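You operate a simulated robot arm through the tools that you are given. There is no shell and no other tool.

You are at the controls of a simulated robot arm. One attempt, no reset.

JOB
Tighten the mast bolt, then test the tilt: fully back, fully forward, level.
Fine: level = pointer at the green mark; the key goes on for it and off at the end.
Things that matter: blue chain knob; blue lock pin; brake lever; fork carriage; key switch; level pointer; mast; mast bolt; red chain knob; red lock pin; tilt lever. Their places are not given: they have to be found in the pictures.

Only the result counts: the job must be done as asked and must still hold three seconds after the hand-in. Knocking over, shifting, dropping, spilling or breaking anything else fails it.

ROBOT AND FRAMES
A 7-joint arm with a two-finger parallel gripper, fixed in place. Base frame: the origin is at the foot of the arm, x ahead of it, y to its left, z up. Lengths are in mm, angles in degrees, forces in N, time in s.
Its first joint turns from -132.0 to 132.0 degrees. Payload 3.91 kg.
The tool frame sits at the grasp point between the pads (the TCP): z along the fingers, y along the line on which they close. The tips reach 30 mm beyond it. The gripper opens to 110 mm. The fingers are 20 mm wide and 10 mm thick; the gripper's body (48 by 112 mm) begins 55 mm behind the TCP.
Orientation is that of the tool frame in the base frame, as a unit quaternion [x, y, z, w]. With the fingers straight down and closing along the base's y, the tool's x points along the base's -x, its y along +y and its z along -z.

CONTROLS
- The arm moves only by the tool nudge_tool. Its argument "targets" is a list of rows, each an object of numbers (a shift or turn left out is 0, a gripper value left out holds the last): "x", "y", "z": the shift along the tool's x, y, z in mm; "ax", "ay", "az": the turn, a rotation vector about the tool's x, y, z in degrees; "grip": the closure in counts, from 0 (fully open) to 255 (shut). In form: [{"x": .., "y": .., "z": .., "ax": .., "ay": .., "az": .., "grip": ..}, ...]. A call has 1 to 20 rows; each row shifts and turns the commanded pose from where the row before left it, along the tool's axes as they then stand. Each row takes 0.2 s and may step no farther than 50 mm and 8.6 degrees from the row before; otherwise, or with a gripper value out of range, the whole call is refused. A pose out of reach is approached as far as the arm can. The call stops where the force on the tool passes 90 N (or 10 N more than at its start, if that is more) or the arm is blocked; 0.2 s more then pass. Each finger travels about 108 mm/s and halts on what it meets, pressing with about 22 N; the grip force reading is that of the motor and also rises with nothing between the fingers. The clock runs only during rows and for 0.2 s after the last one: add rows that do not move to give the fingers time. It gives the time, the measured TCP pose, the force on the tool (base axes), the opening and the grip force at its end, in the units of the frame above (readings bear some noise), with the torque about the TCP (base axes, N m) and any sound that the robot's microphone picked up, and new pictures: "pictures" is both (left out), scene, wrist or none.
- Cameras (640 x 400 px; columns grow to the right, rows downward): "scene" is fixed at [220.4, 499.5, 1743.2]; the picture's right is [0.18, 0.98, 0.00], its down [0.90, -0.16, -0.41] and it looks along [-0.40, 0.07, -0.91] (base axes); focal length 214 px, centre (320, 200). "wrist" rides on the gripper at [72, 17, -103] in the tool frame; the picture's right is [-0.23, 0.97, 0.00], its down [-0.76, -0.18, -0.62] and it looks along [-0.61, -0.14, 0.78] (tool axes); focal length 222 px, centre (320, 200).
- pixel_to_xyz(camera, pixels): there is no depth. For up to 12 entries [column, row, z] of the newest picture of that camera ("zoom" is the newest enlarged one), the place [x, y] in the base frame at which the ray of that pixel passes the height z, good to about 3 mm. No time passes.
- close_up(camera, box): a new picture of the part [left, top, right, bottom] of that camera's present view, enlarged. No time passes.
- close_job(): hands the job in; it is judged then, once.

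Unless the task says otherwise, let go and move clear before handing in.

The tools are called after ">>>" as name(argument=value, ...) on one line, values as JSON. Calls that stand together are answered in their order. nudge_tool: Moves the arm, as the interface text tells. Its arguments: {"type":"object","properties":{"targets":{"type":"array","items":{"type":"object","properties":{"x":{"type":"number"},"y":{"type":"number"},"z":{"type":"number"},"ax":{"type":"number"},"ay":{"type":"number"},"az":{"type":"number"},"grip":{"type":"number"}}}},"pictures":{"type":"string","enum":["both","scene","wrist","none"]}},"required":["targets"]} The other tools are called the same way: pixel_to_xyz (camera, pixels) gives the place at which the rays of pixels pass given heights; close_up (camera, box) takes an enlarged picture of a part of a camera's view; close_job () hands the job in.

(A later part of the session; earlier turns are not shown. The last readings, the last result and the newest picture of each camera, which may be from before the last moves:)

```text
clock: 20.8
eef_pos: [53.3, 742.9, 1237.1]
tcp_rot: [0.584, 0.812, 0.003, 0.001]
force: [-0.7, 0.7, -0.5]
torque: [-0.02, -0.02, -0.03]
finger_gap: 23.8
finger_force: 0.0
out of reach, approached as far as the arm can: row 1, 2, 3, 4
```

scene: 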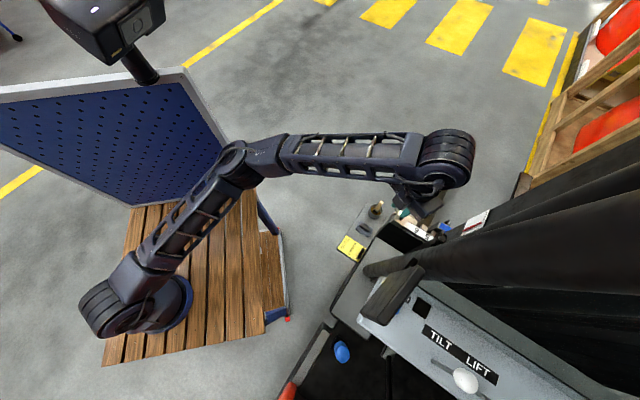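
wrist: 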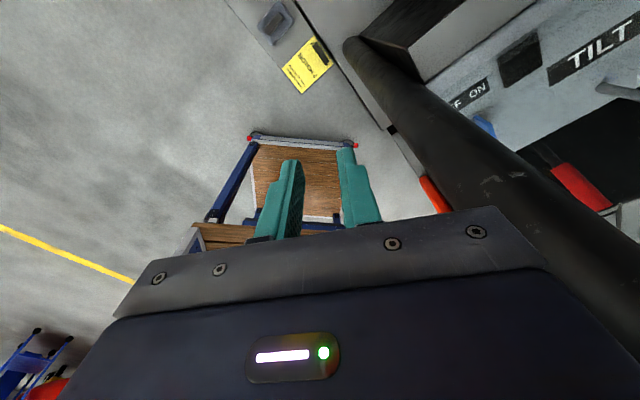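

Clear of the post at (53,743). I'll keep unwinding the yaw toward the neutral side while drifting away from the truck.

>>> nudge_tool(targets=[{"y": -15, "az": -8}, {"y": -15, "az": -8}, {"y": -15, "az": -8}, {"y": -10, "az": -8}, {"az": -8}, {"az": -8}, {"az": -8}, {"az": -8}])

```text
clock: 22.6
eef_pos: [26.5, 755.0, 1244.9]
tcp_rot: [0.063, 0.998, 0.003, 0.002]
force: [0.5, -0.5, -0.9]
torque: [-0.01, -0.02, -0.03]
finger_gap: 23.7
finger_force: 0.1
out of reach, approached as far as the arm can: row 1, 2, 3, 4
```

scene: 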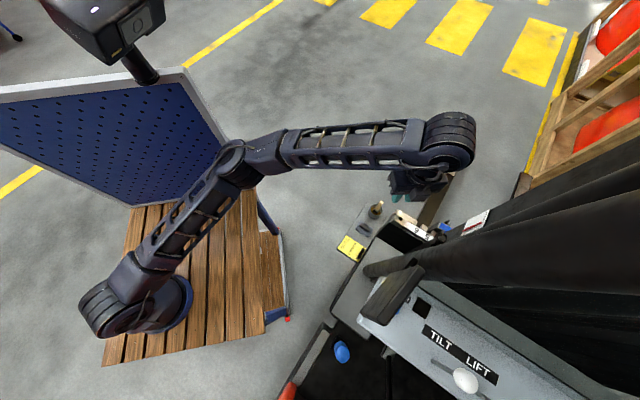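
wrist: 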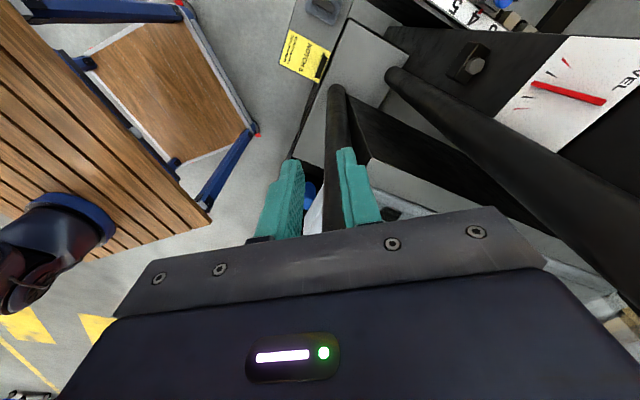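

Yaw is back to near neutral, clear of everything, and the bolt and gauge (wrist 475,62 and 575,90) look intact. The elbow is in an odd posture, so I'll retreat toward the start pose to let it recover.

>>> nudge_tool(targets=[{"y": -40, "z": -15}, {"y": -40, "z": -15}, {"y": -40, "z": -15}, {"y": -40, "z": -20}, {"y": -40, "z": -20}, {"y": -40, "z": -20}, {"y": -40, "z": -20}, {"az": -8}, {"az": -8}])

```text
clock: 24.6
eef_pos: [28.8, 751.2, 1256.1]
tcp_rot: [-0.075, 0.997, 0.002, 0.002]
force: [0.1, 0.3, 0.7]
torque: [0.0, 0.01, 0.02]
finger_gap: 23.7
finger_force: 0.0
out of reach, approached as far as the arm can: row 1, 2, 3, 4, 5, 6, 7
```

scene: 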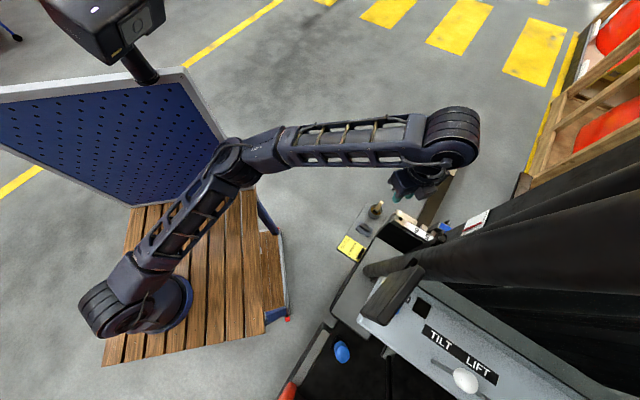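
wrist: 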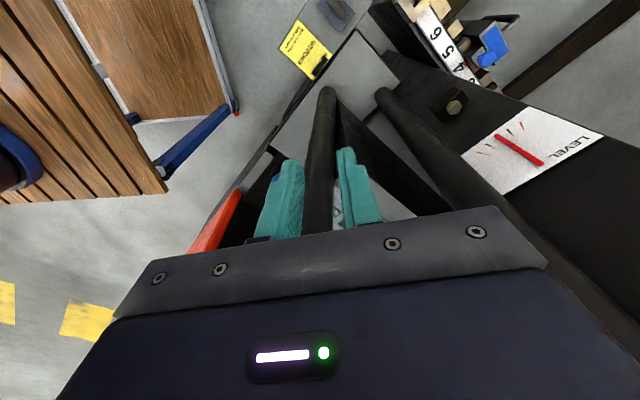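

The arm won't retreat (likely base joint at its limit with the elbow swung out). I'll try raising straight up to see whether it can straighten out.

>>> nudge_tool(targets=[{"z": -40}, {"z": -40}, {"z": -40}, {"z": -40}])

```text
clock: 25.6
eef_pos: [28.0, 751.1, 1416.4]
tcp_rot: [-0.076, 0.997, 0.002, 0.002]
force: [0.1, 0.4, -0.9]
torque: [-0.03, -0.07, -0.02]
finger_gap: 24.0
finger_force: 0.0
```

scene: 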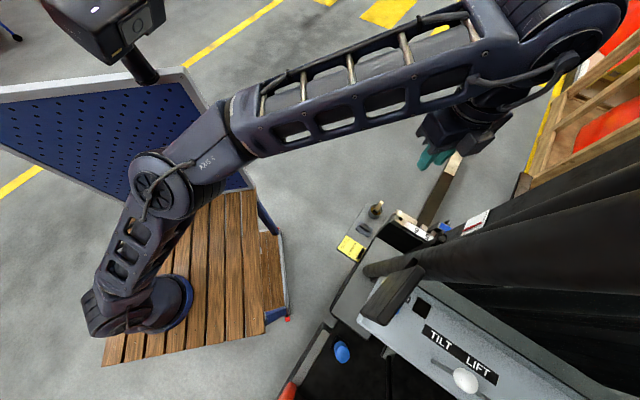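
wrist: 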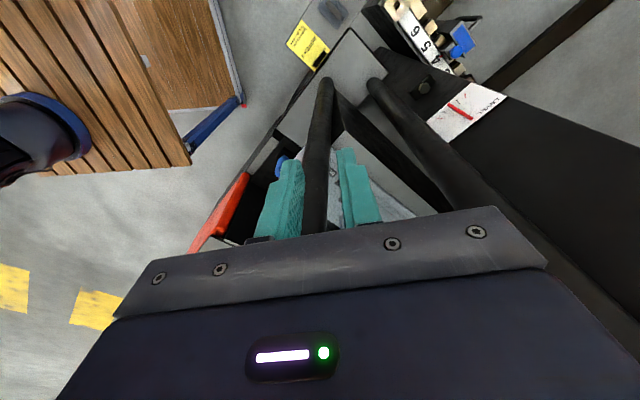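

Raising worked without limits (z=1416). Now I'll retreat in −y in steps.

>>> nudge_tool(targets=[{"y": -40}, {"y": -40}, {"y": -40}, {"y": -40}, {"y": -40}, {"y": -40}])

```text
clock: 26.9
eef_pos: [63.2, 513.5, 1414.2]
tcp_rot: [-0.075, 0.997, 0.001, 0.002]
force: [-0.5, 1.3, -0.3]
torque: [-0.07, -0.04, -0.03]
finger_gap: 23.7
finger_force: 0.1
```

scene: 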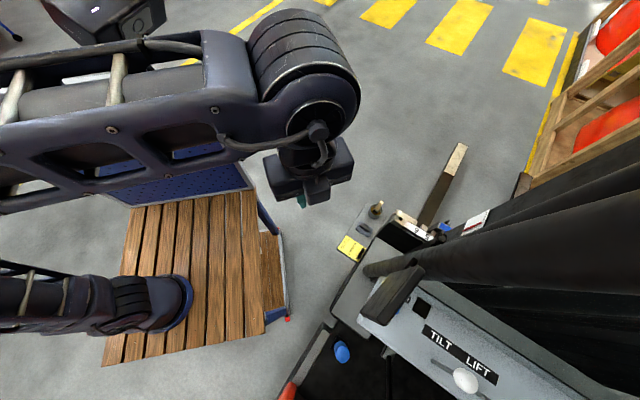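
wrist: 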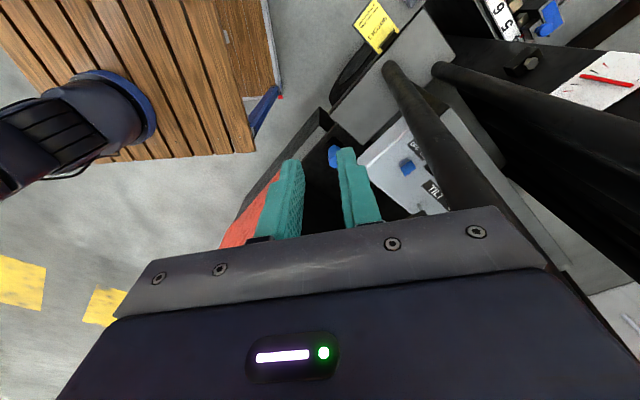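

The arm is back in a healthy posture at (63,513,1414). I'll now use the neutral yaw side: turn to approach direction ~35°, move to (-60,800,1200), then tilt so the fingers point outward with the camera below.

>>> nudge_tool(targets=[{"az": -6.6}, {"az": -6.6}, {"az": -6.6}, {"az": -6.6}, {"x": -8, "y": 38.2, "z": 26.8, "grip": 139}, {"x": -8, "y": 38.2, "z": 26.8}, {"x": -8, "y": 38.2, "z": 26.8}, {"x": -8, "y": 38.2, "z": 26.8}, {"x": -8, "y": 38.2, "z": 26.8}, {"x": -8, "y": 38.2, "z": 26.8}, {"x": -8, "y": 38.2, "z": 26.8}, {"x": -8, "y": 38.2, "z": 26.8}])

```text
clock: 29.6
eef_pos: [-58.8, 801.8, 1203.5]
tcp_rot: [-0.3, 0.954, 0.004, 0.002]
force: [0.0, -0.2, 2.0]
torque: [0.06, 0.05, 0.02]
finger_gap: 50.0
finger_force: 0.1
```

scene: 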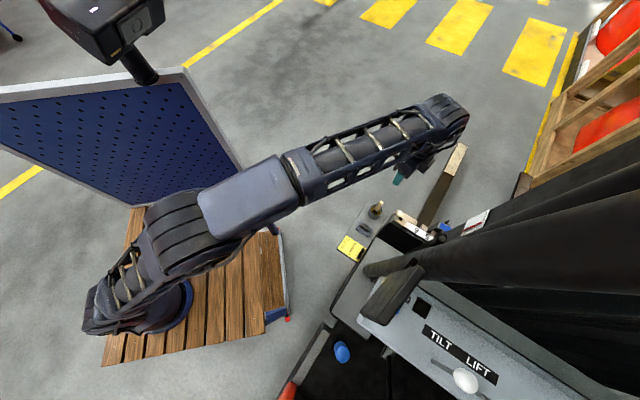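
wrist: 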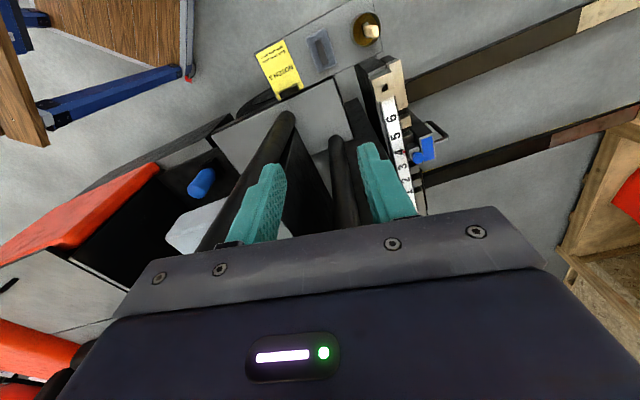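

Position and yaw are good with no limits flagged. Now I'll tilt the fingers outward by 60° about tool y.

>>> nudge_tool(targets=[{"ay": -7.5}, {"ay": -7.5}, {"ay": -7.5}, {"ay": -7.5}], pictures="none")

>>> nudge_tool(targets=[{"ay": -7.5}, {"ay": -7.5}, {"ay": -7.5}, {"ay": -7.5}])

```text
clock: 30.6
eef_pos: [-59.4, 802.5, 1202.5]
tcp_rot: [-0.289, 0.921, 0.079, 0.25]
force: [0.3, 0.1, 0.2]
torque: [-0.01, 0.02, -0.01]
finger_gap: 50.1
finger_force: 0.1
```

```text
clock: 31.6
eef_pos: [-59.5, 801.3, 1201.8]
tcp_rot: [-0.259, 0.825, 0.152, 0.479]
force: [0.5, -0.8, 0.3]
torque: [0.04, 0.03, 0.03]
finger_gap: 50.0
finger_force: 0.0
```

scene: 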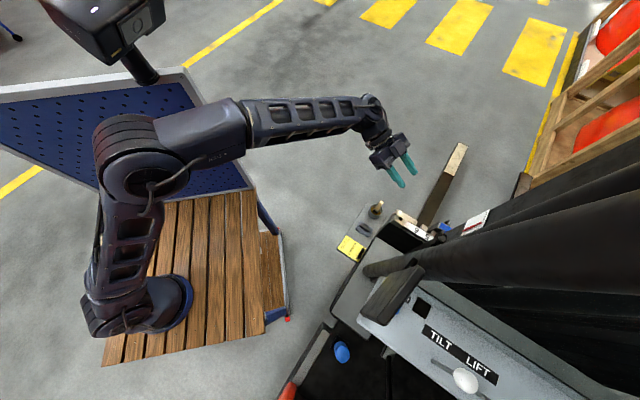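
wrist: 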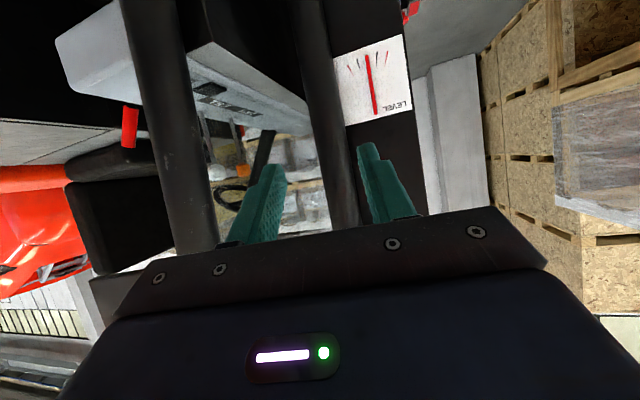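

The tilt went cleanly (gauge visible at wrist 372,80). I'll move down and outward to a stand-off about 150 mm from the bolt.

>>> nudge_tool(targets=[{"x": 19.9, "y": 13.7, "z": 32.2}, {"x": 19.9, "y": 13.7, "z": 32.2}, {"x": 19.9, "y": 13.7, "z": 32.2}, {"x": 19.9, "y": 13.7, "z": 32.2}, {"x": 19.9, "y": 13.7, "z": 32.2}])

```text
clock: 32.8
eef_pos: [-25.2, 909.2, 1036.1]
tcp_rot: [-0.258, 0.825, 0.152, 0.479]
force: [-0.1, 0.4, 0.5]
torque: [-0.03, 0.02, 0.01]
finger_gap: 50.1
finger_force: 0.0
```

scene: 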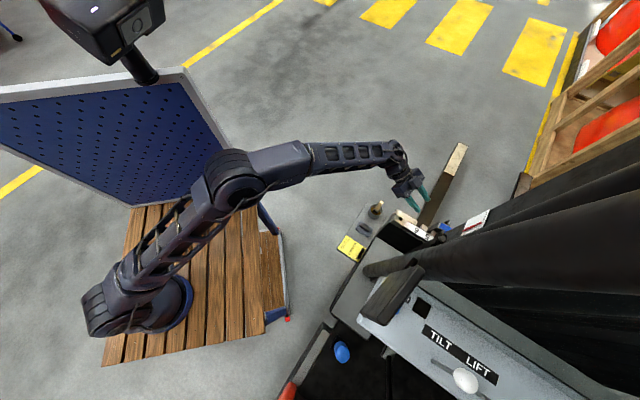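
wrist: 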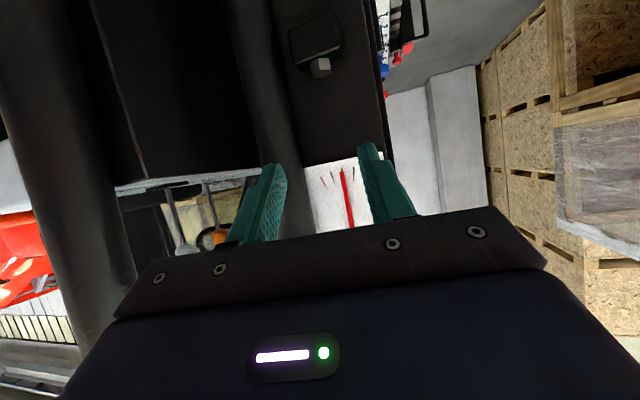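

The bolt shows from the side at wrist (320,67). Enlarging for exact height and hex orientation.

>>> close_up(camera="wrist", box=[270, 10, 390, 100])

>>> pixel_to_xyz(camera="wrist", pixels=[[320, 67, 910], [320, 67, 900], [320, 67, 890]])

>>> close_up(camera="scene", box=[380, 160, 500, 250])

```text
4.44 times, centred on (330, 55) of wrist
```

zoom: 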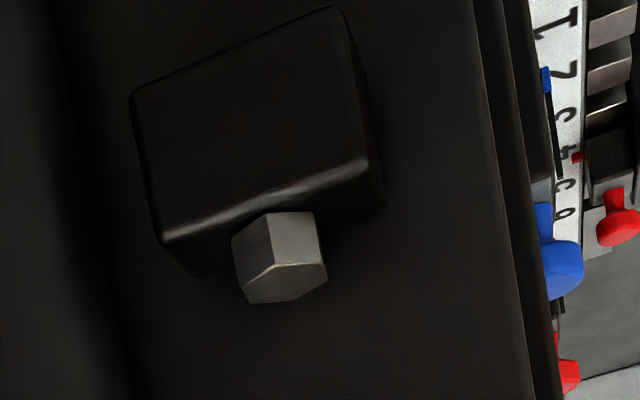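

```text
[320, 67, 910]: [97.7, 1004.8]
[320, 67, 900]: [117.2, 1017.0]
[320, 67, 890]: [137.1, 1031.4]
```

```text
4.44 times, centred on (440, 205) of scene
```

zoom: 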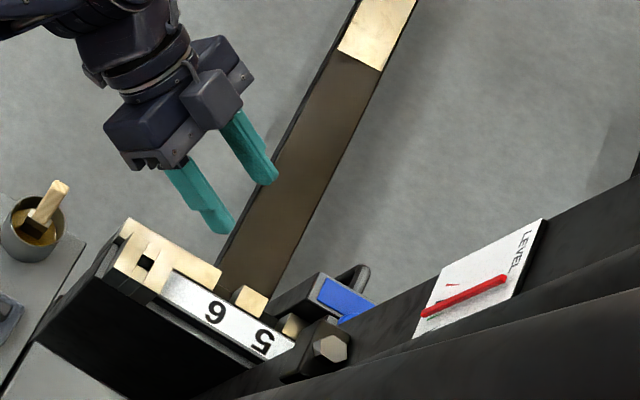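

The side view gives head top z≈915, bracket top ≈901, with flats aligned for a gripper direction of ~221°. I'll rotate 6° about vertical and move to a stand-off closer to the bolt.

>>> nudge_tool(targets=[{"ax": -5.2, "az": -3.0}, {"x": 3.7, "y": -2.2, "z": 27}, {"x": 3.7, "y": -2.2, "z": 27}, {"x": 3.7, "y": -2.2, "z": 27}, {"x": 3.7, "y": -2.2, "z": 27}])

```text
clock: 34.0
eef_pos: [48.2, 959.4, 969.6]
tcp_rot: [-0.302, 0.81, 0.177, 0.47]
force: [-1.2, -0.4, 1.0]
torque: [-0.03, -0.01, -0.01]
finger_gap: 50.3
finger_force: 0.1
```

scene: 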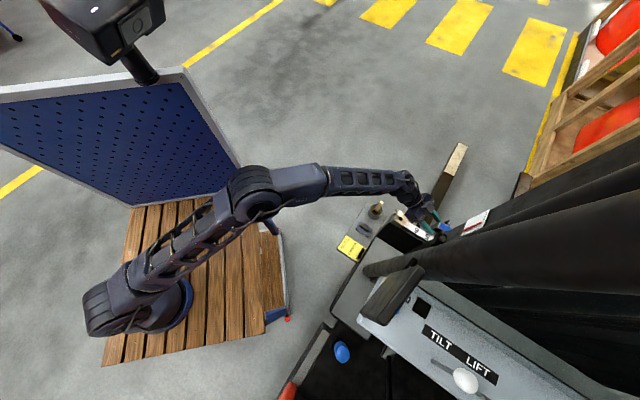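
wrist: 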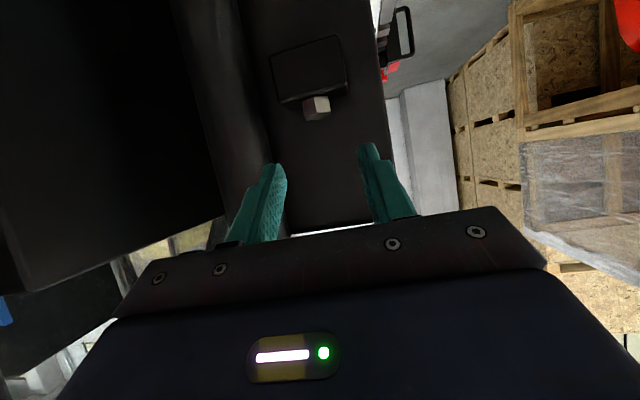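

Close now: the bolt is at wrist (317,108), between and ahead of the fingertips. Enlarging to check alignment.

>>> close_up(camera="wrist", box=[240, 20, 420, 220])

>>> close_up(camera="wrist", box=[285, 75, 350, 130])

>>> close_up(camera="scene", box=[400, 170, 500, 250])

```text
2.00 times, centred on (330, 120) of wrist
```

zoom: 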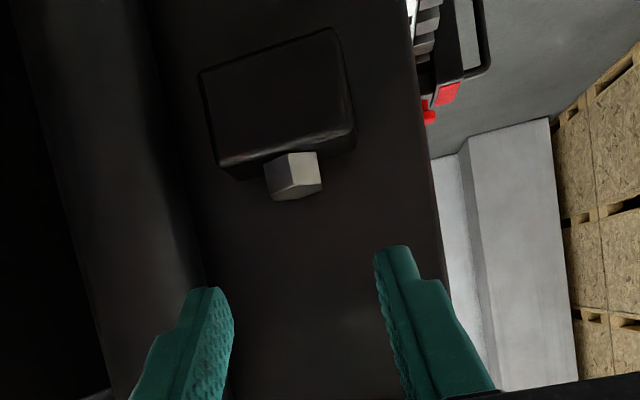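

```text
7.27 times, centred on (318, 102) of wrist
```

zoom: 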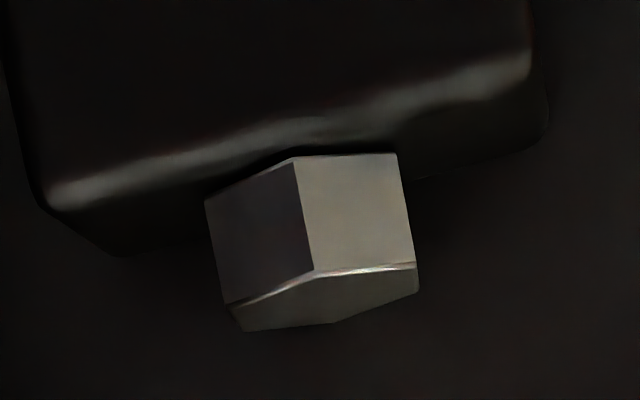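

```text
5.00 times, centred on (450, 210) of scene
```

zoom: 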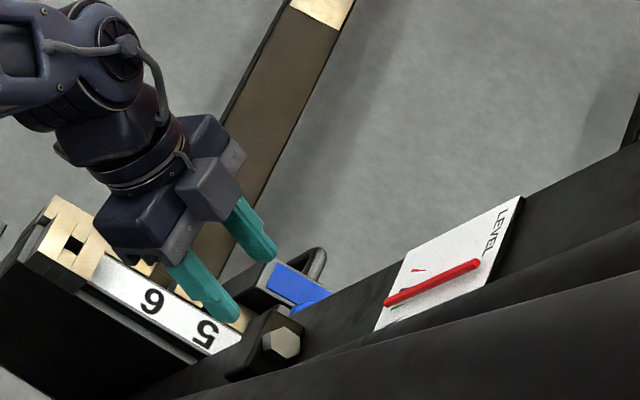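

The head spans z≈902–915 and a vertex faces the tool, so the current direction of 221° matches the flats; lateral offset is ~1.5 mm. I'll move forward over the head, staying above it.

>>> nudge_tool(targets=[{"x": -3.7, "y": 0.5, "z": 20}, {"x": -3.7, "y": 0.5, "z": 20}, {"x": -3.8, "y": 0.5, "z": 20.2}])

```text
clock: 34.8
eef_pos: [89.3, 999.5, 948.5]
tcp_rot: [-0.302, 0.81, 0.177, 0.471]
force: [-0.1, 0.1, 0.8]
torque: [-0.01, -0.01, -0.04]
finger_gap: 49.9
finger_force: 0.1
```

scene: 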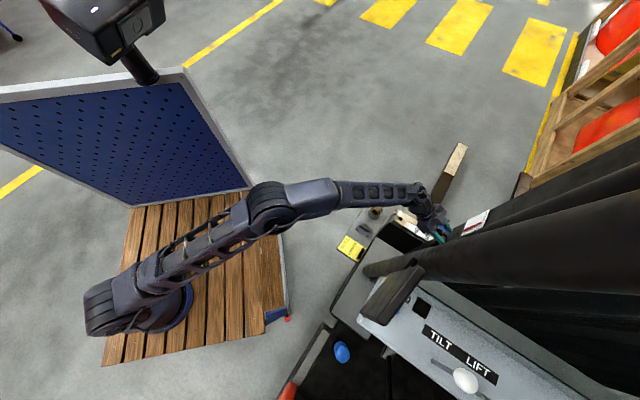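
wrist: 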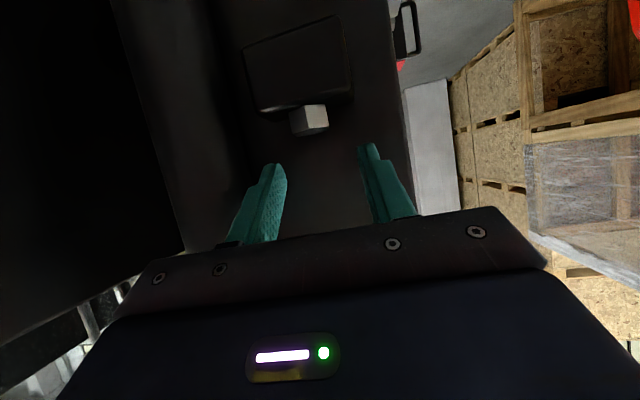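

>>> close_up(camera="wrist", box=[230, 60, 400, 230])

>>> close_up(camera="scene", box=[410, 185, 490, 250])

```text
2.35 times, centred on (315, 145) of wrist
```

zoom: 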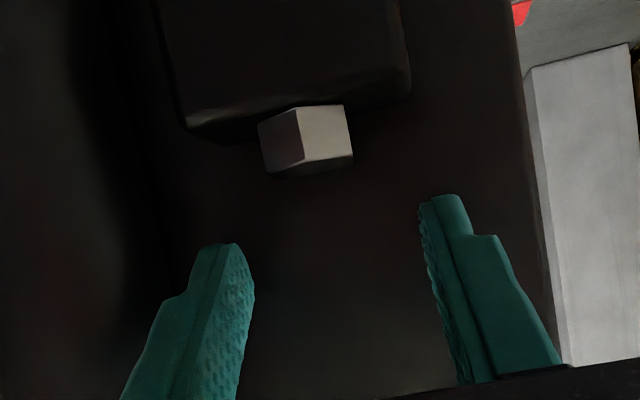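

```text
6.15 times, centred on (450, 218) of scene
```

zoom: 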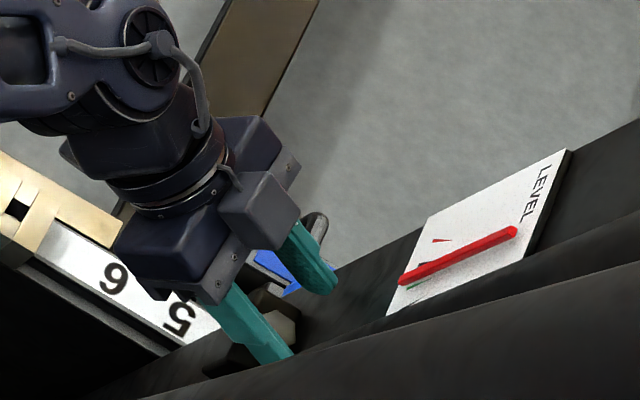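

The head is centred between the fingers (lateral error <1 mm, ~20 mm ahead of the TCP). I'll lower 20 mm so the tips straddle it.

>>> nudge_tool(targets=[{"x": 8.7, "z": 4.95}, {"x": 8.7, "z": 4.95}])

```text
clock: 35.4
eef_pos: [90.4, 997.9, 927.9]
tcp_rot: [-0.301, 0.811, 0.175, 0.47]
force: [0.2, -0.1, -0.2]
torque: [0.02, -0.01, -0.02]
finger_gap: 50.1
finger_force: 0.0
```

scene: 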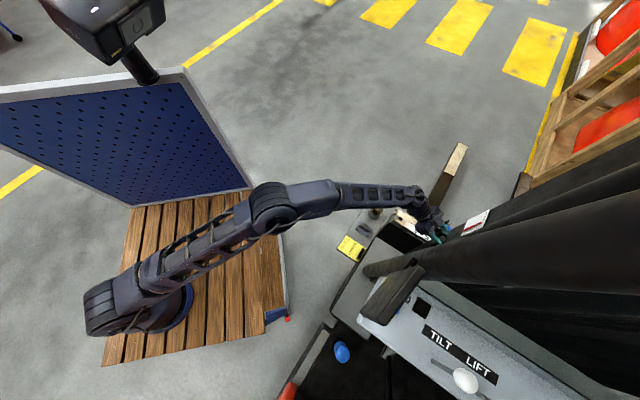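
wrist: 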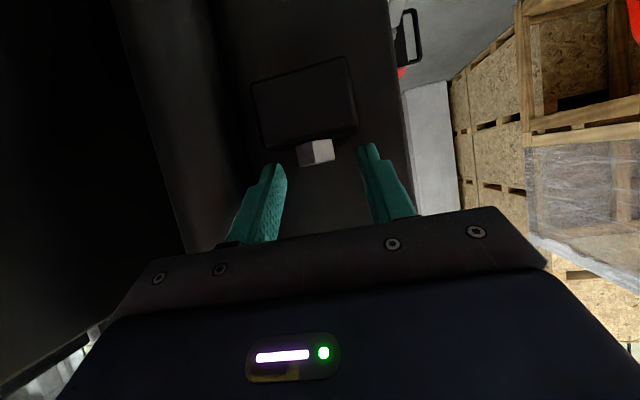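

>>> close_up(camera="wrist", box=[230, 60, 400, 230])

>>> close_up(camera="scene", box=[420, 205, 480, 250])

```text
2.35 times, centred on (315, 145) of wrist
```

zoom: 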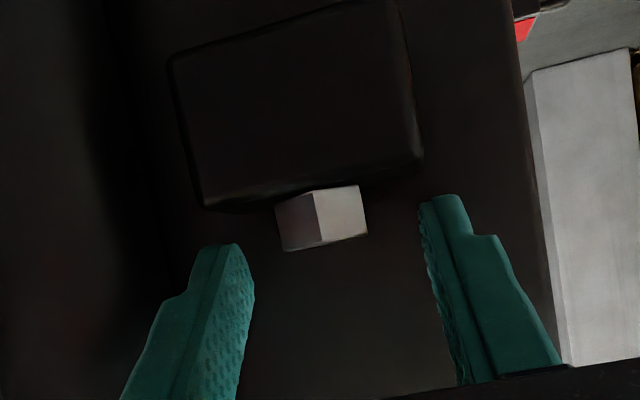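

```text
8.89 times, centred on (450, 228) of scene
```

zoom: 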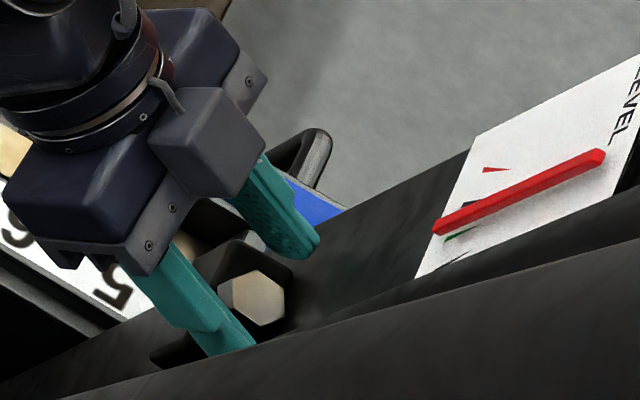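

Both views show the tips straddling the hex (scene zoom 255,297 between the fingers). I'll advance 4 mm, drop 1 mm and close the gripper.

>>> nudge_tool(targets=[{"x": -1.1, "z": 4.0}, {"grip": 220}, {"grip": 220}, {"grip": 235}, {"grip": 235}])

```text
clock: 36.5
eef_pos: [91.9, 1001.5, 927.7]
tcp_rot: [-0.301, 0.81, 0.175, 0.471]
force: [-11.5, -26.1, 0.1]
torque: [-0.42, -0.16, 0.49]
finger_gap: 24.5
finger_force: 16.0
```

scene: 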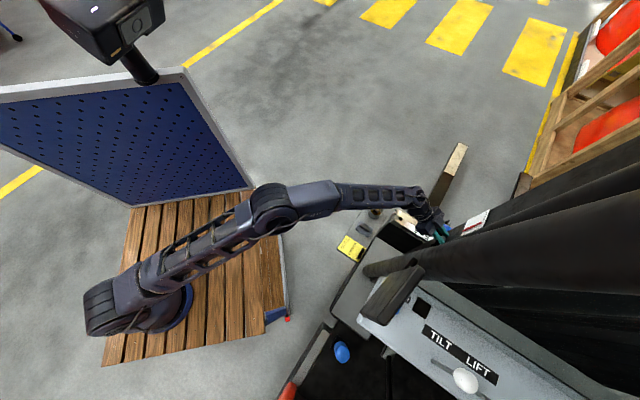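
wrist: 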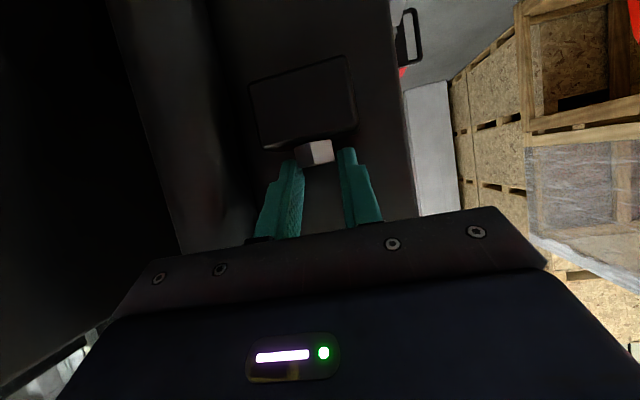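

The gap stopped at 24.5 mm with 16 N grip, consistent with holding the hex flats. I'll verify in close-ups before turning.

>>> close_up(camera="wrist", box=[260, 110, 380, 210])

>>> close_up(camera="scene", box=[420, 205, 480, 250])

```text
4.00 times, centred on (320, 160) of wrist
```

zoom: 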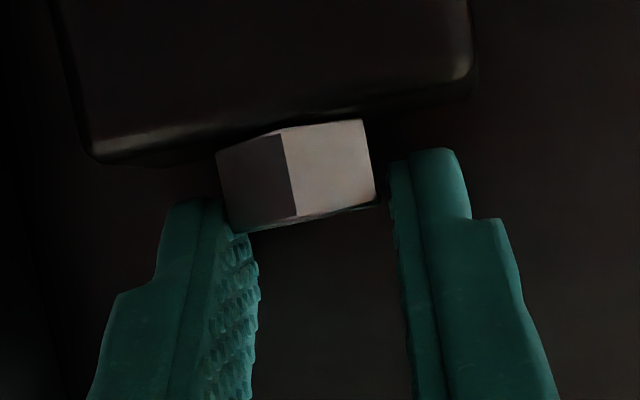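

```text
8.89 times, centred on (450, 228) of scene
```

zoom: 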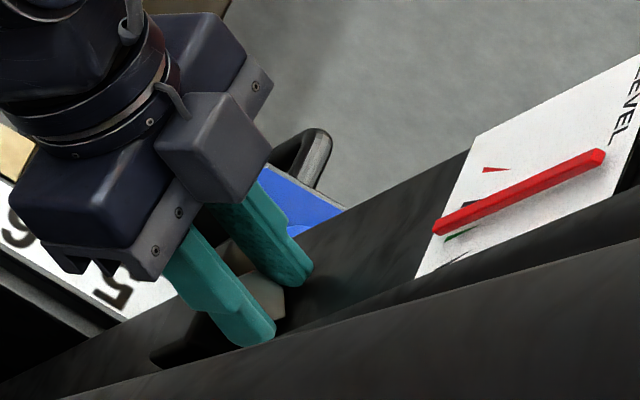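

The fingers hold the hex from both sides. I'll turn clockwise (seen from above) about the bolt axis by 12° first and read the torque.

>>> nudge_tool(targets=[{"y": 1.14, "ax": 3.47, "az": 1.98, "grip": 255}, {"y": 1.14, "ax": 3.47, "az": 1.98}, {"y": 1.14, "ax": 3.47, "az": 1.98}])

```text
clock: 37.4
eef_pos: [86.7, 1002.7, 928.5]
tcp_rot: [-0.216, 0.838, 0.127, 0.485]
force: [-45.1, -69.1, -4.3]
torque: [-0.74, 0.13, 0.96]
finger_gap: 26.3
finger_force: 22.1
```

scene: 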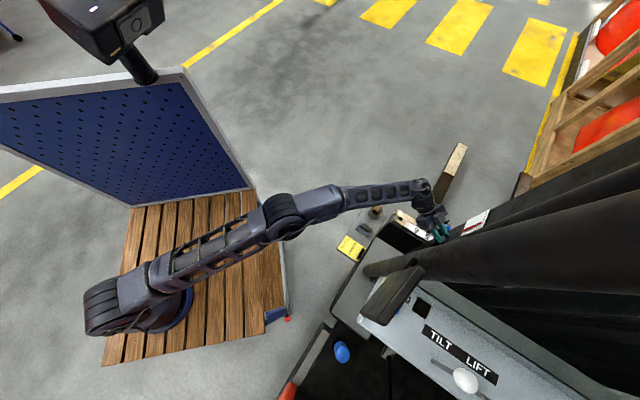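
wrist: 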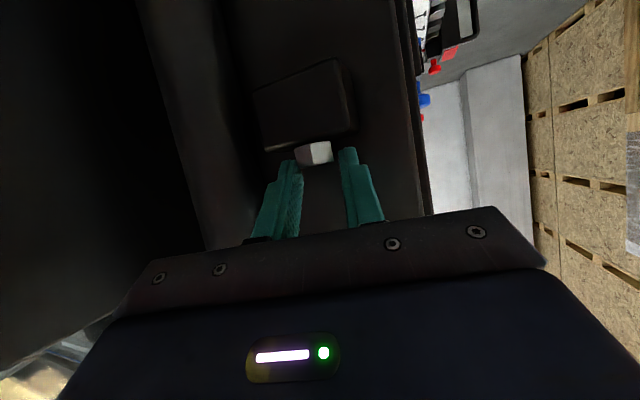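

The tool turned 12° but the gap opened to 26.3 mm, hinting that the pads may be riding over the hex rather than turning it. I'll look closely.

>>> close_up(camera="wrist", box=[260, 110, 380, 210])

>>> close_up(camera="scene", box=[420, 205, 480, 250])

```text
4.00 times, centred on (320, 160) of wrist
```

zoom: 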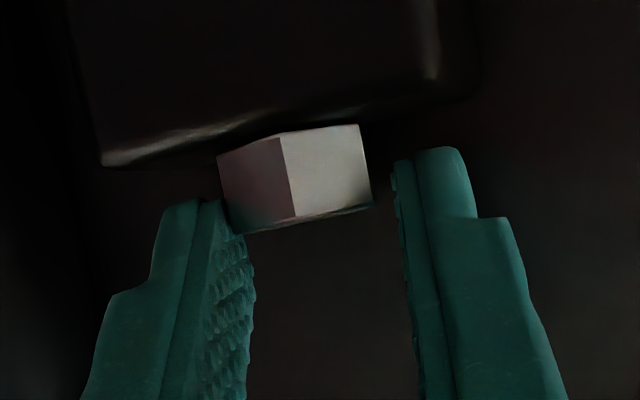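

```text
8.89 times, centred on (450, 228) of scene
```

zoom: 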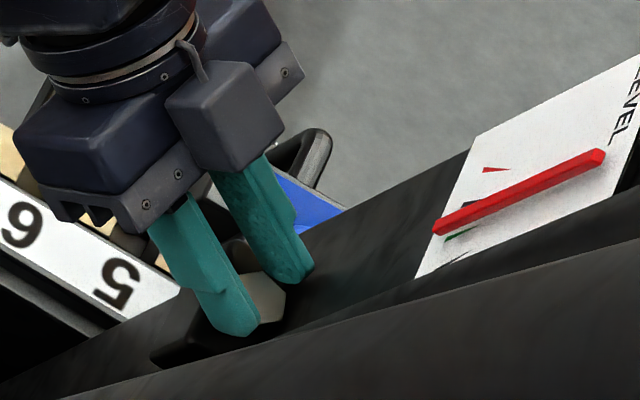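

The bolt did turn about 9° with the tool (facet ratio changed only slightly), but ~75 N pushes the tool back along its axis, so the tips are pressing something. I'll ease back 4 mm along the approach and see whether the load drops.

>>> nudge_tool(targets=[{"x": 2.0, "z": -3.5}], pictures="none")

```text
clock: 37.8
eef_pos: [85.5, 1001.5, 928.3]
tcp_rot: [-0.216, 0.837, 0.127, 0.486]
force: [-33.2, -27.3, -12.7]
torque: [-0.58, 0.36, 1.03]
finger_gap: 25.5
finger_force: 21.9
```

Load dropped to ~44 N; I'll ease back a little more.

>>> nudge_tool(targets=[{"x": 1.5, "z": -2.6}], pictures="none")

```text
clock: 38.1
eef_pos: [87.2, 1000.5, 928.8]
tcp_rot: [-0.215, 0.837, 0.126, 0.487]
force: [-10.5, -4.3, -10.6]
torque: [-0.53, 1.23, 0.46]
finger_gap: 22.7
finger_force: 44.7
```

The gap reads 22.7 mm, slightly less than the flats—I'll look before continuing.

>>> close_up(camera="wrist", box=[260, 110, 380, 210])

>>> close_up(camera="scene", box=[420, 205, 480, 250])

```text
4.00 times, centred on (320, 160) of wrist
```

zoom: 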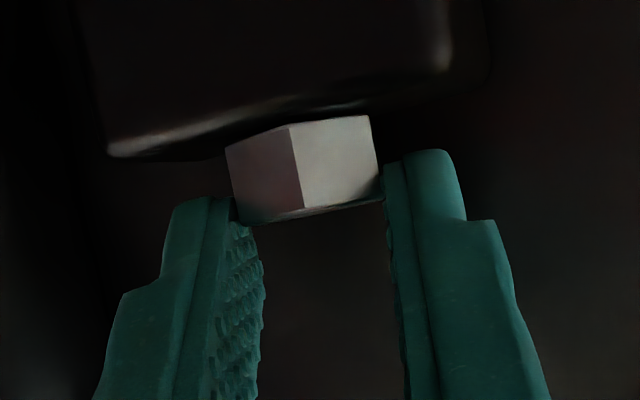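

```text
8.89 times, centred on (450, 228) of scene
```

zoom: 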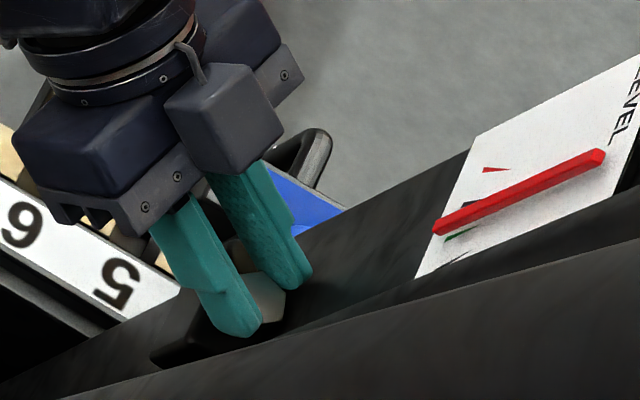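

The bolt still sits between the pads, turned ~9°. I'll take a settled reading.

>>> nudge_tool(targets=[{"grip": 255}, {"grip": 255}], pictures="none")

```text
clock: 38.8
eef_pos: [86.7, 1000.5, 928.3]
tcp_rot: [-0.216, 0.837, 0.126, 0.486]
force: [7.6, 9.7, -5.9]
torque: [0.31, -0.28, 0.46]
finger_gap: 23.1
finger_force: 44.8
```

Now it is a solid grip (gap 23.1, 45 N) with low side load. Continuing clockwise in 4° rows, about an axis 20 mm ahead of the TCP.

>>> nudge_tool(targets=[{"y": 1.4, "ax": 3.47, "az": 1.98}, {"y": 1.4, "ax": 3.47, "az": 1.98}], pictures="none")

```text
clock: 39.4
eef_pos: [83.4, 1003.1, 929.8]
tcp_rot: [-0.157, 0.85, 0.092, 0.495]
force: [5.3, -4.6, -0.4]
torque: [0.45, -1.18, 0.25]
finger_gap: 22.8
finger_force: 44.8
```

Turning smoothly (no side load, gap steady). Continuing.

>>> nudge_tool(targets=[{"y": 1.4, "ax": 3.47, "az": 1.98}, {"y": 1.4, "ax": 3.47, "az": 1.98}])

```text
clock: 39.7
eef_pos: [81.2, 1002.4, 929.2]
tcp_rot: [-0.145, 0.852, 0.093, 0.494]
force: [-3.8, 66.7, -16.0]
torque: [0.65, 0.3, 1.57]
finger_gap: 22.9
finger_force: 44.9
out of reach, approached as far as the arm can: row 1
stopped in row 1: the force on the tool passed its limit at 106 N (the readings are from after the stop); the commanded pose is now the measured one
```

scene: 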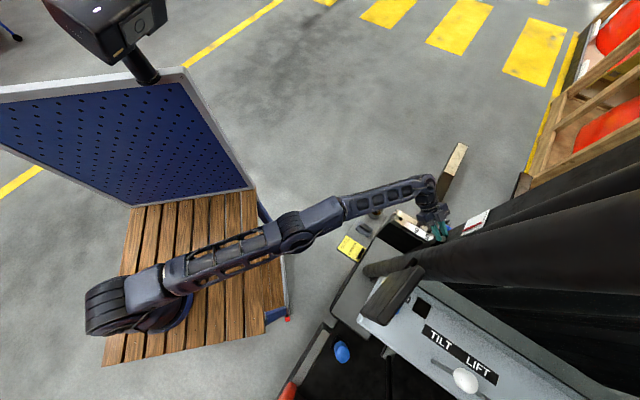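
wrist: 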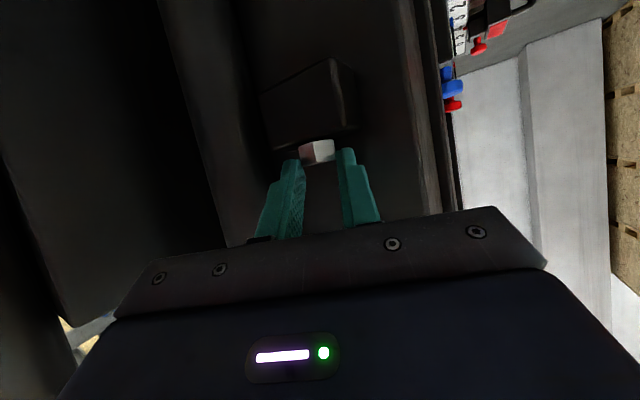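

The arm is fully stretched at ψ≈200° after turning the bolt about 20°. I'll release, lift, and back off to regrip from a higher angle.

>>> nudge_tool(targets=[{"grip": 139}, {"grip": 139}, {"x": -10.8, "z": -6.2}, {"x": -10.8, "z": -6.2}, {"x": 19.8, "z": -34.7}, {"x": 19.8, "z": -34.7}])

```text
clock: 41.1
eef_pos: [9.5, 973.4, 955.7]
tcp_rot: [-0.141, 0.853, 0.089, 0.495]
force: [0.6, 0.0, 0.0]
torque: [0.01, 0.0, 0.02]
finger_gap: 50.0
finger_force: 0.1
```

scene: 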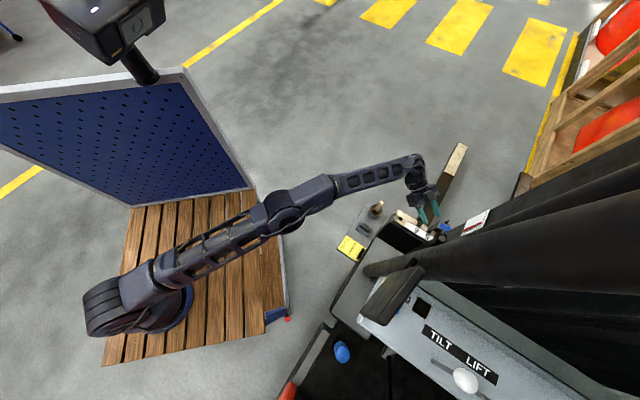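
wrist: 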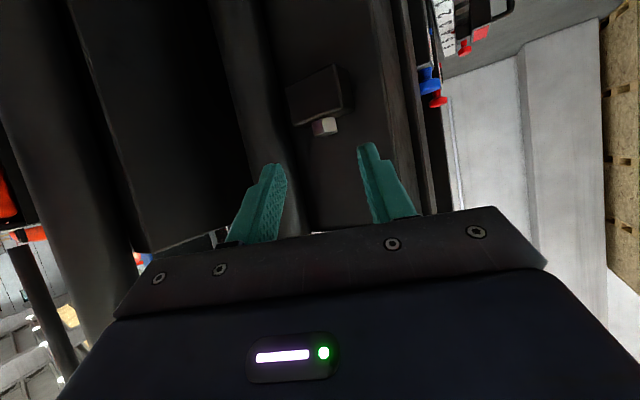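

>>> close_up(camera="wrist", box=[285, 90, 365, 140])

>>> close_up(camera="scene", box=[420, 205, 480, 250])

>>> close_up(camera="wrist", box=[200, 20, 460, 230])

```text
8.00 times, centred on (325, 115) of wrist
```

zoom: 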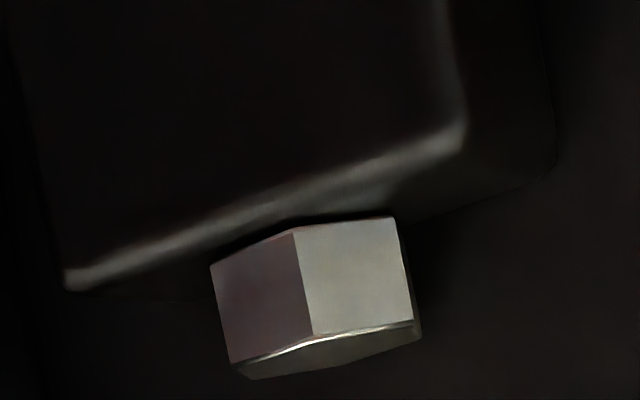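

```text
8.89 times, centred on (450, 228) of scene
```

zoom: 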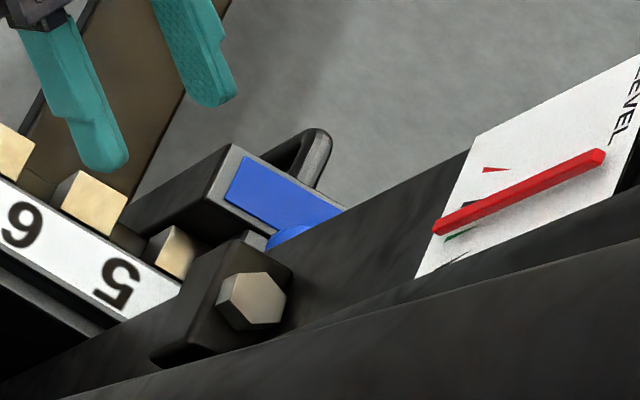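

```text
1.90 times, centred on (330, 125) of wrist
```

zoom: 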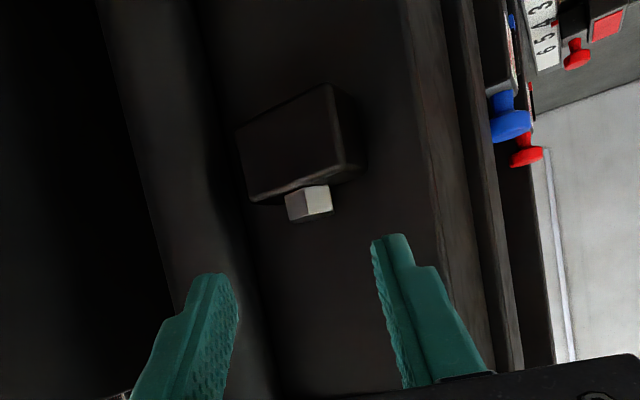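

The bolt has turned ~19° (vertex now at ~202°), so the next grip should be from ~249° (post at about (160,950), r≈24 leaves clearance). I'll back away, swing the tool about vertical, and flatten the tilt to ~15°.

>>> nudge_tool(targets=[{"x": -8.4, "y": -32.4, "z": -5.6}, {"x": -8.4, "y": -32.4, "z": -5.6}, {"x": -8.4, "y": -32.4, "z": -5.6}, {"ax": -7.13, "az": -4.06}, {"ax": -7.13, "az": -4.06}, {"ax": -7.13, "az": -4.06}, {"ax": -7.13, "az": -4.06}, {"ax": -7.13, "az": -4.06}, {"ax": -7.13, "az": -4.06}, {"ay": -7.5}, {"ay": -7.5}])

```text
clock: 43.5
eef_pos: [37.0, 879.8, 984.3]
tcp_rot: [-0.442, 0.652, 0.35, 0.506]
force: [0.3, -0.3, -0.7]
torque: [-0.01, -0.02, -0.02]
finger_gap: 50.0
finger_force: 0.0
```

scene: 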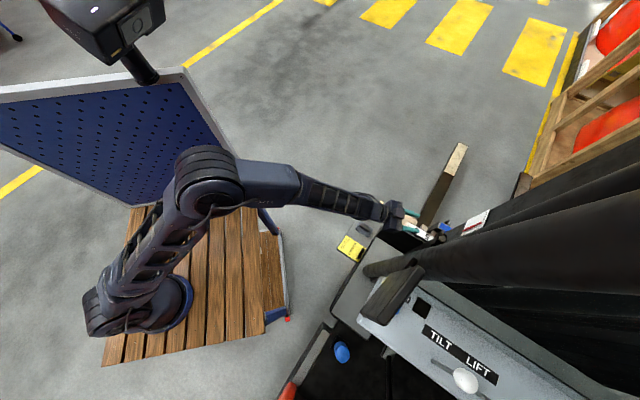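
wrist: 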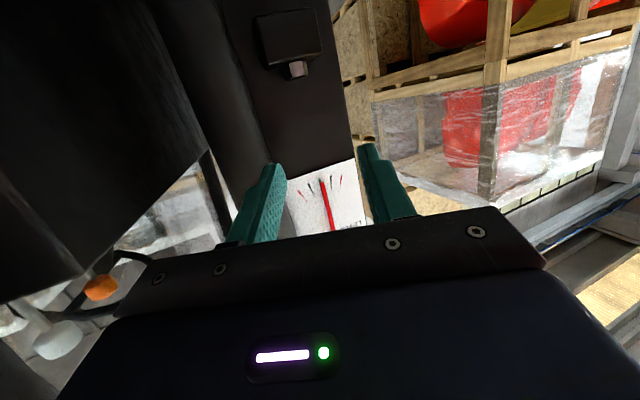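

Orientation is now β≈69°, tilt ≈14°, and the bolt is at wrist (297,68). Enlarging to check alignment and the post.

>>> close_up(camera="wrist", box=[250, 30, 350, 100])

>>> close_up(camera="wrist", box=[120, 0, 440, 240])

```text
5.71 times, centred on (300, 65) of wrist
```

zoom: 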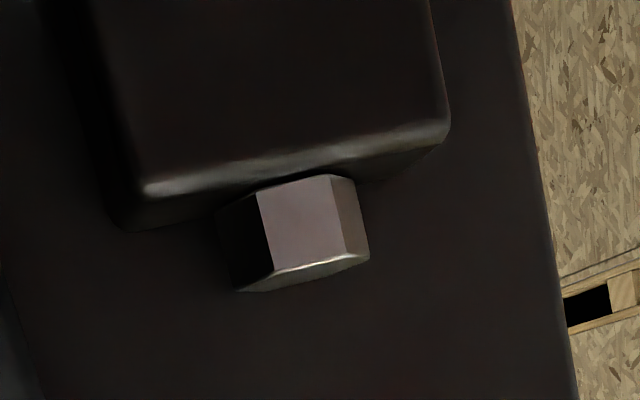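

```text
1.67 times, centred on (280, 120) of wrist
```

zoom: 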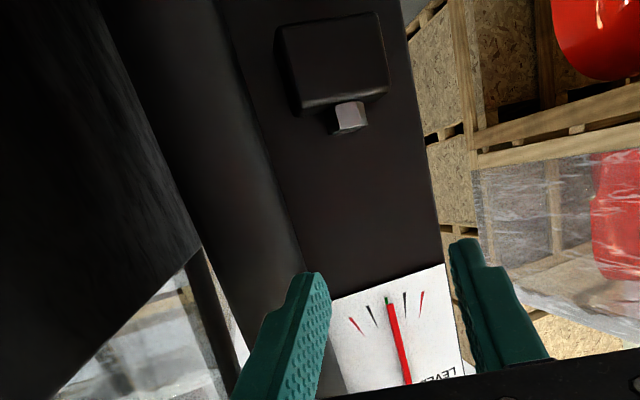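

The bolt's next flat pair is at ~261°, so closing from 249° will pull it clockwise; clearance to the post is about 11 mm. Moving to a point 60 mm short of the grip, above head height.

>>> nudge_tool(targets=[{"x": 8.2, "y": -7.6, "z": 36.9}, {"x": 8.2, "y": -7.6, "z": 36.9}])

```text
clock: 44.1
eef_pos: [75.1, 936.8, 951.2]
tcp_rot: [-0.442, 0.652, 0.351, 0.506]
force: [-1.2, 0.2, 0.3]
torque: [-0.05, 0.0, -0.07]
finger_gap: 50.1
finger_force: 0.1
```

scene: 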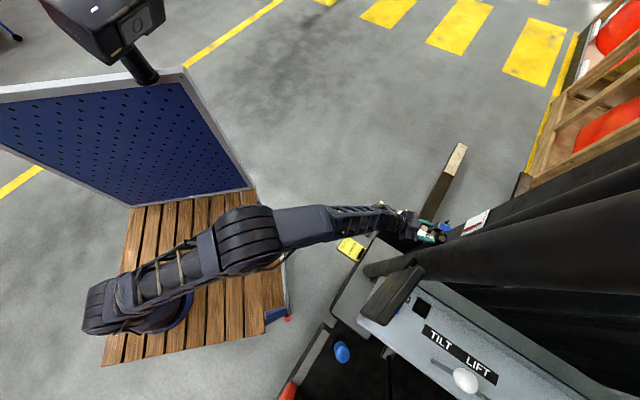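
wrist: 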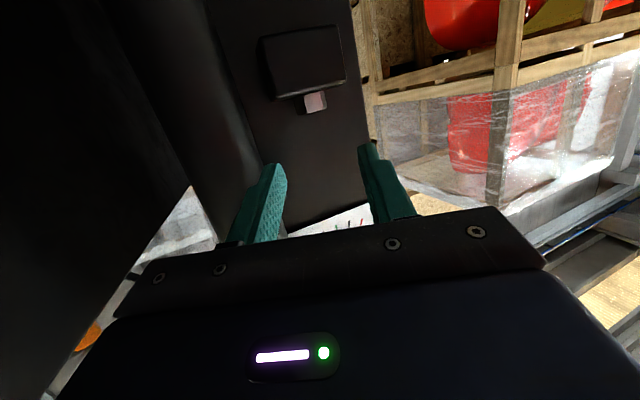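

>>> close_up(camera="wrist", box=[270, 70, 360, 130])

>>> close_up(camera="scene", box=[400, 200, 480, 260])

```text
6.67 times, centred on (315, 100) of wrist
```

zoom: 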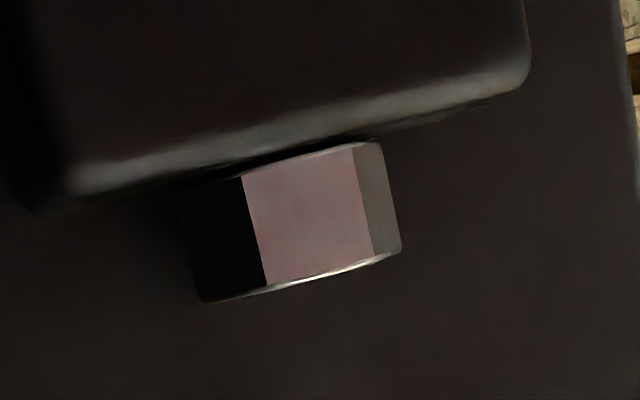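

```text
6.67 times, centred on (440, 230) of scene
```

zoom: 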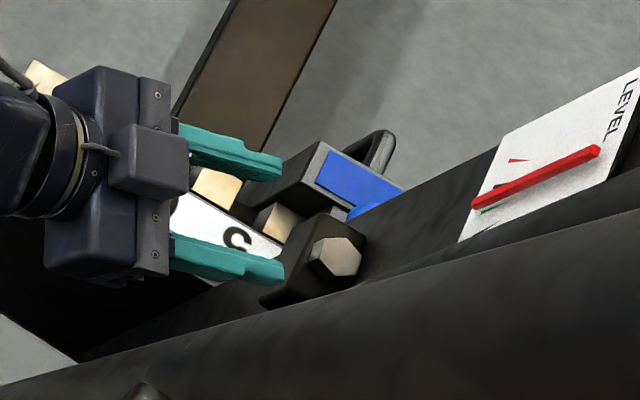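

B refines to about (106, 1012, 914); lateral offset −1.4 mm. Advancing above the head.

>>> nudge_tool(targets=[{"x": -3, "y": -0.42, "z": 20.3}, {"x": -3, "y": -0.42, "z": 20.3}, {"x": -3, "y": -0.42, "z": 20.3}])

```text
clock: 44.9
eef_pos: [89.1, 985.5, 946.7]
tcp_rot: [-0.443, 0.653, 0.352, 0.504]
force: [-6.0, -79.6, 22.7]
torque: [0.38, -1.2, -3.85]
finger_gap: 60.9
finger_force: 11.0
stopped in row 3: the force on the tool passed its limit at 147 N (the readings are from after the stop); the commanded pose is now the measured one
```

scene: 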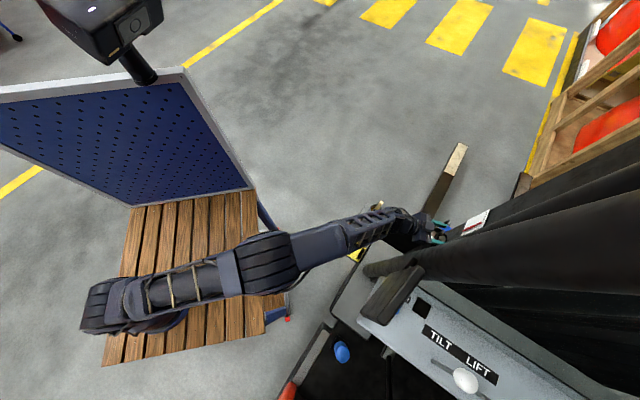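
wrist: 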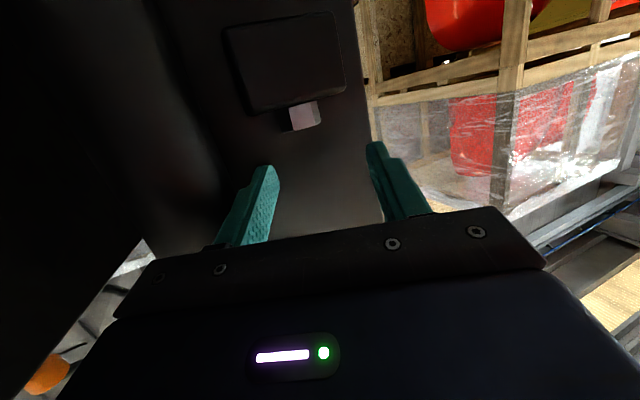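

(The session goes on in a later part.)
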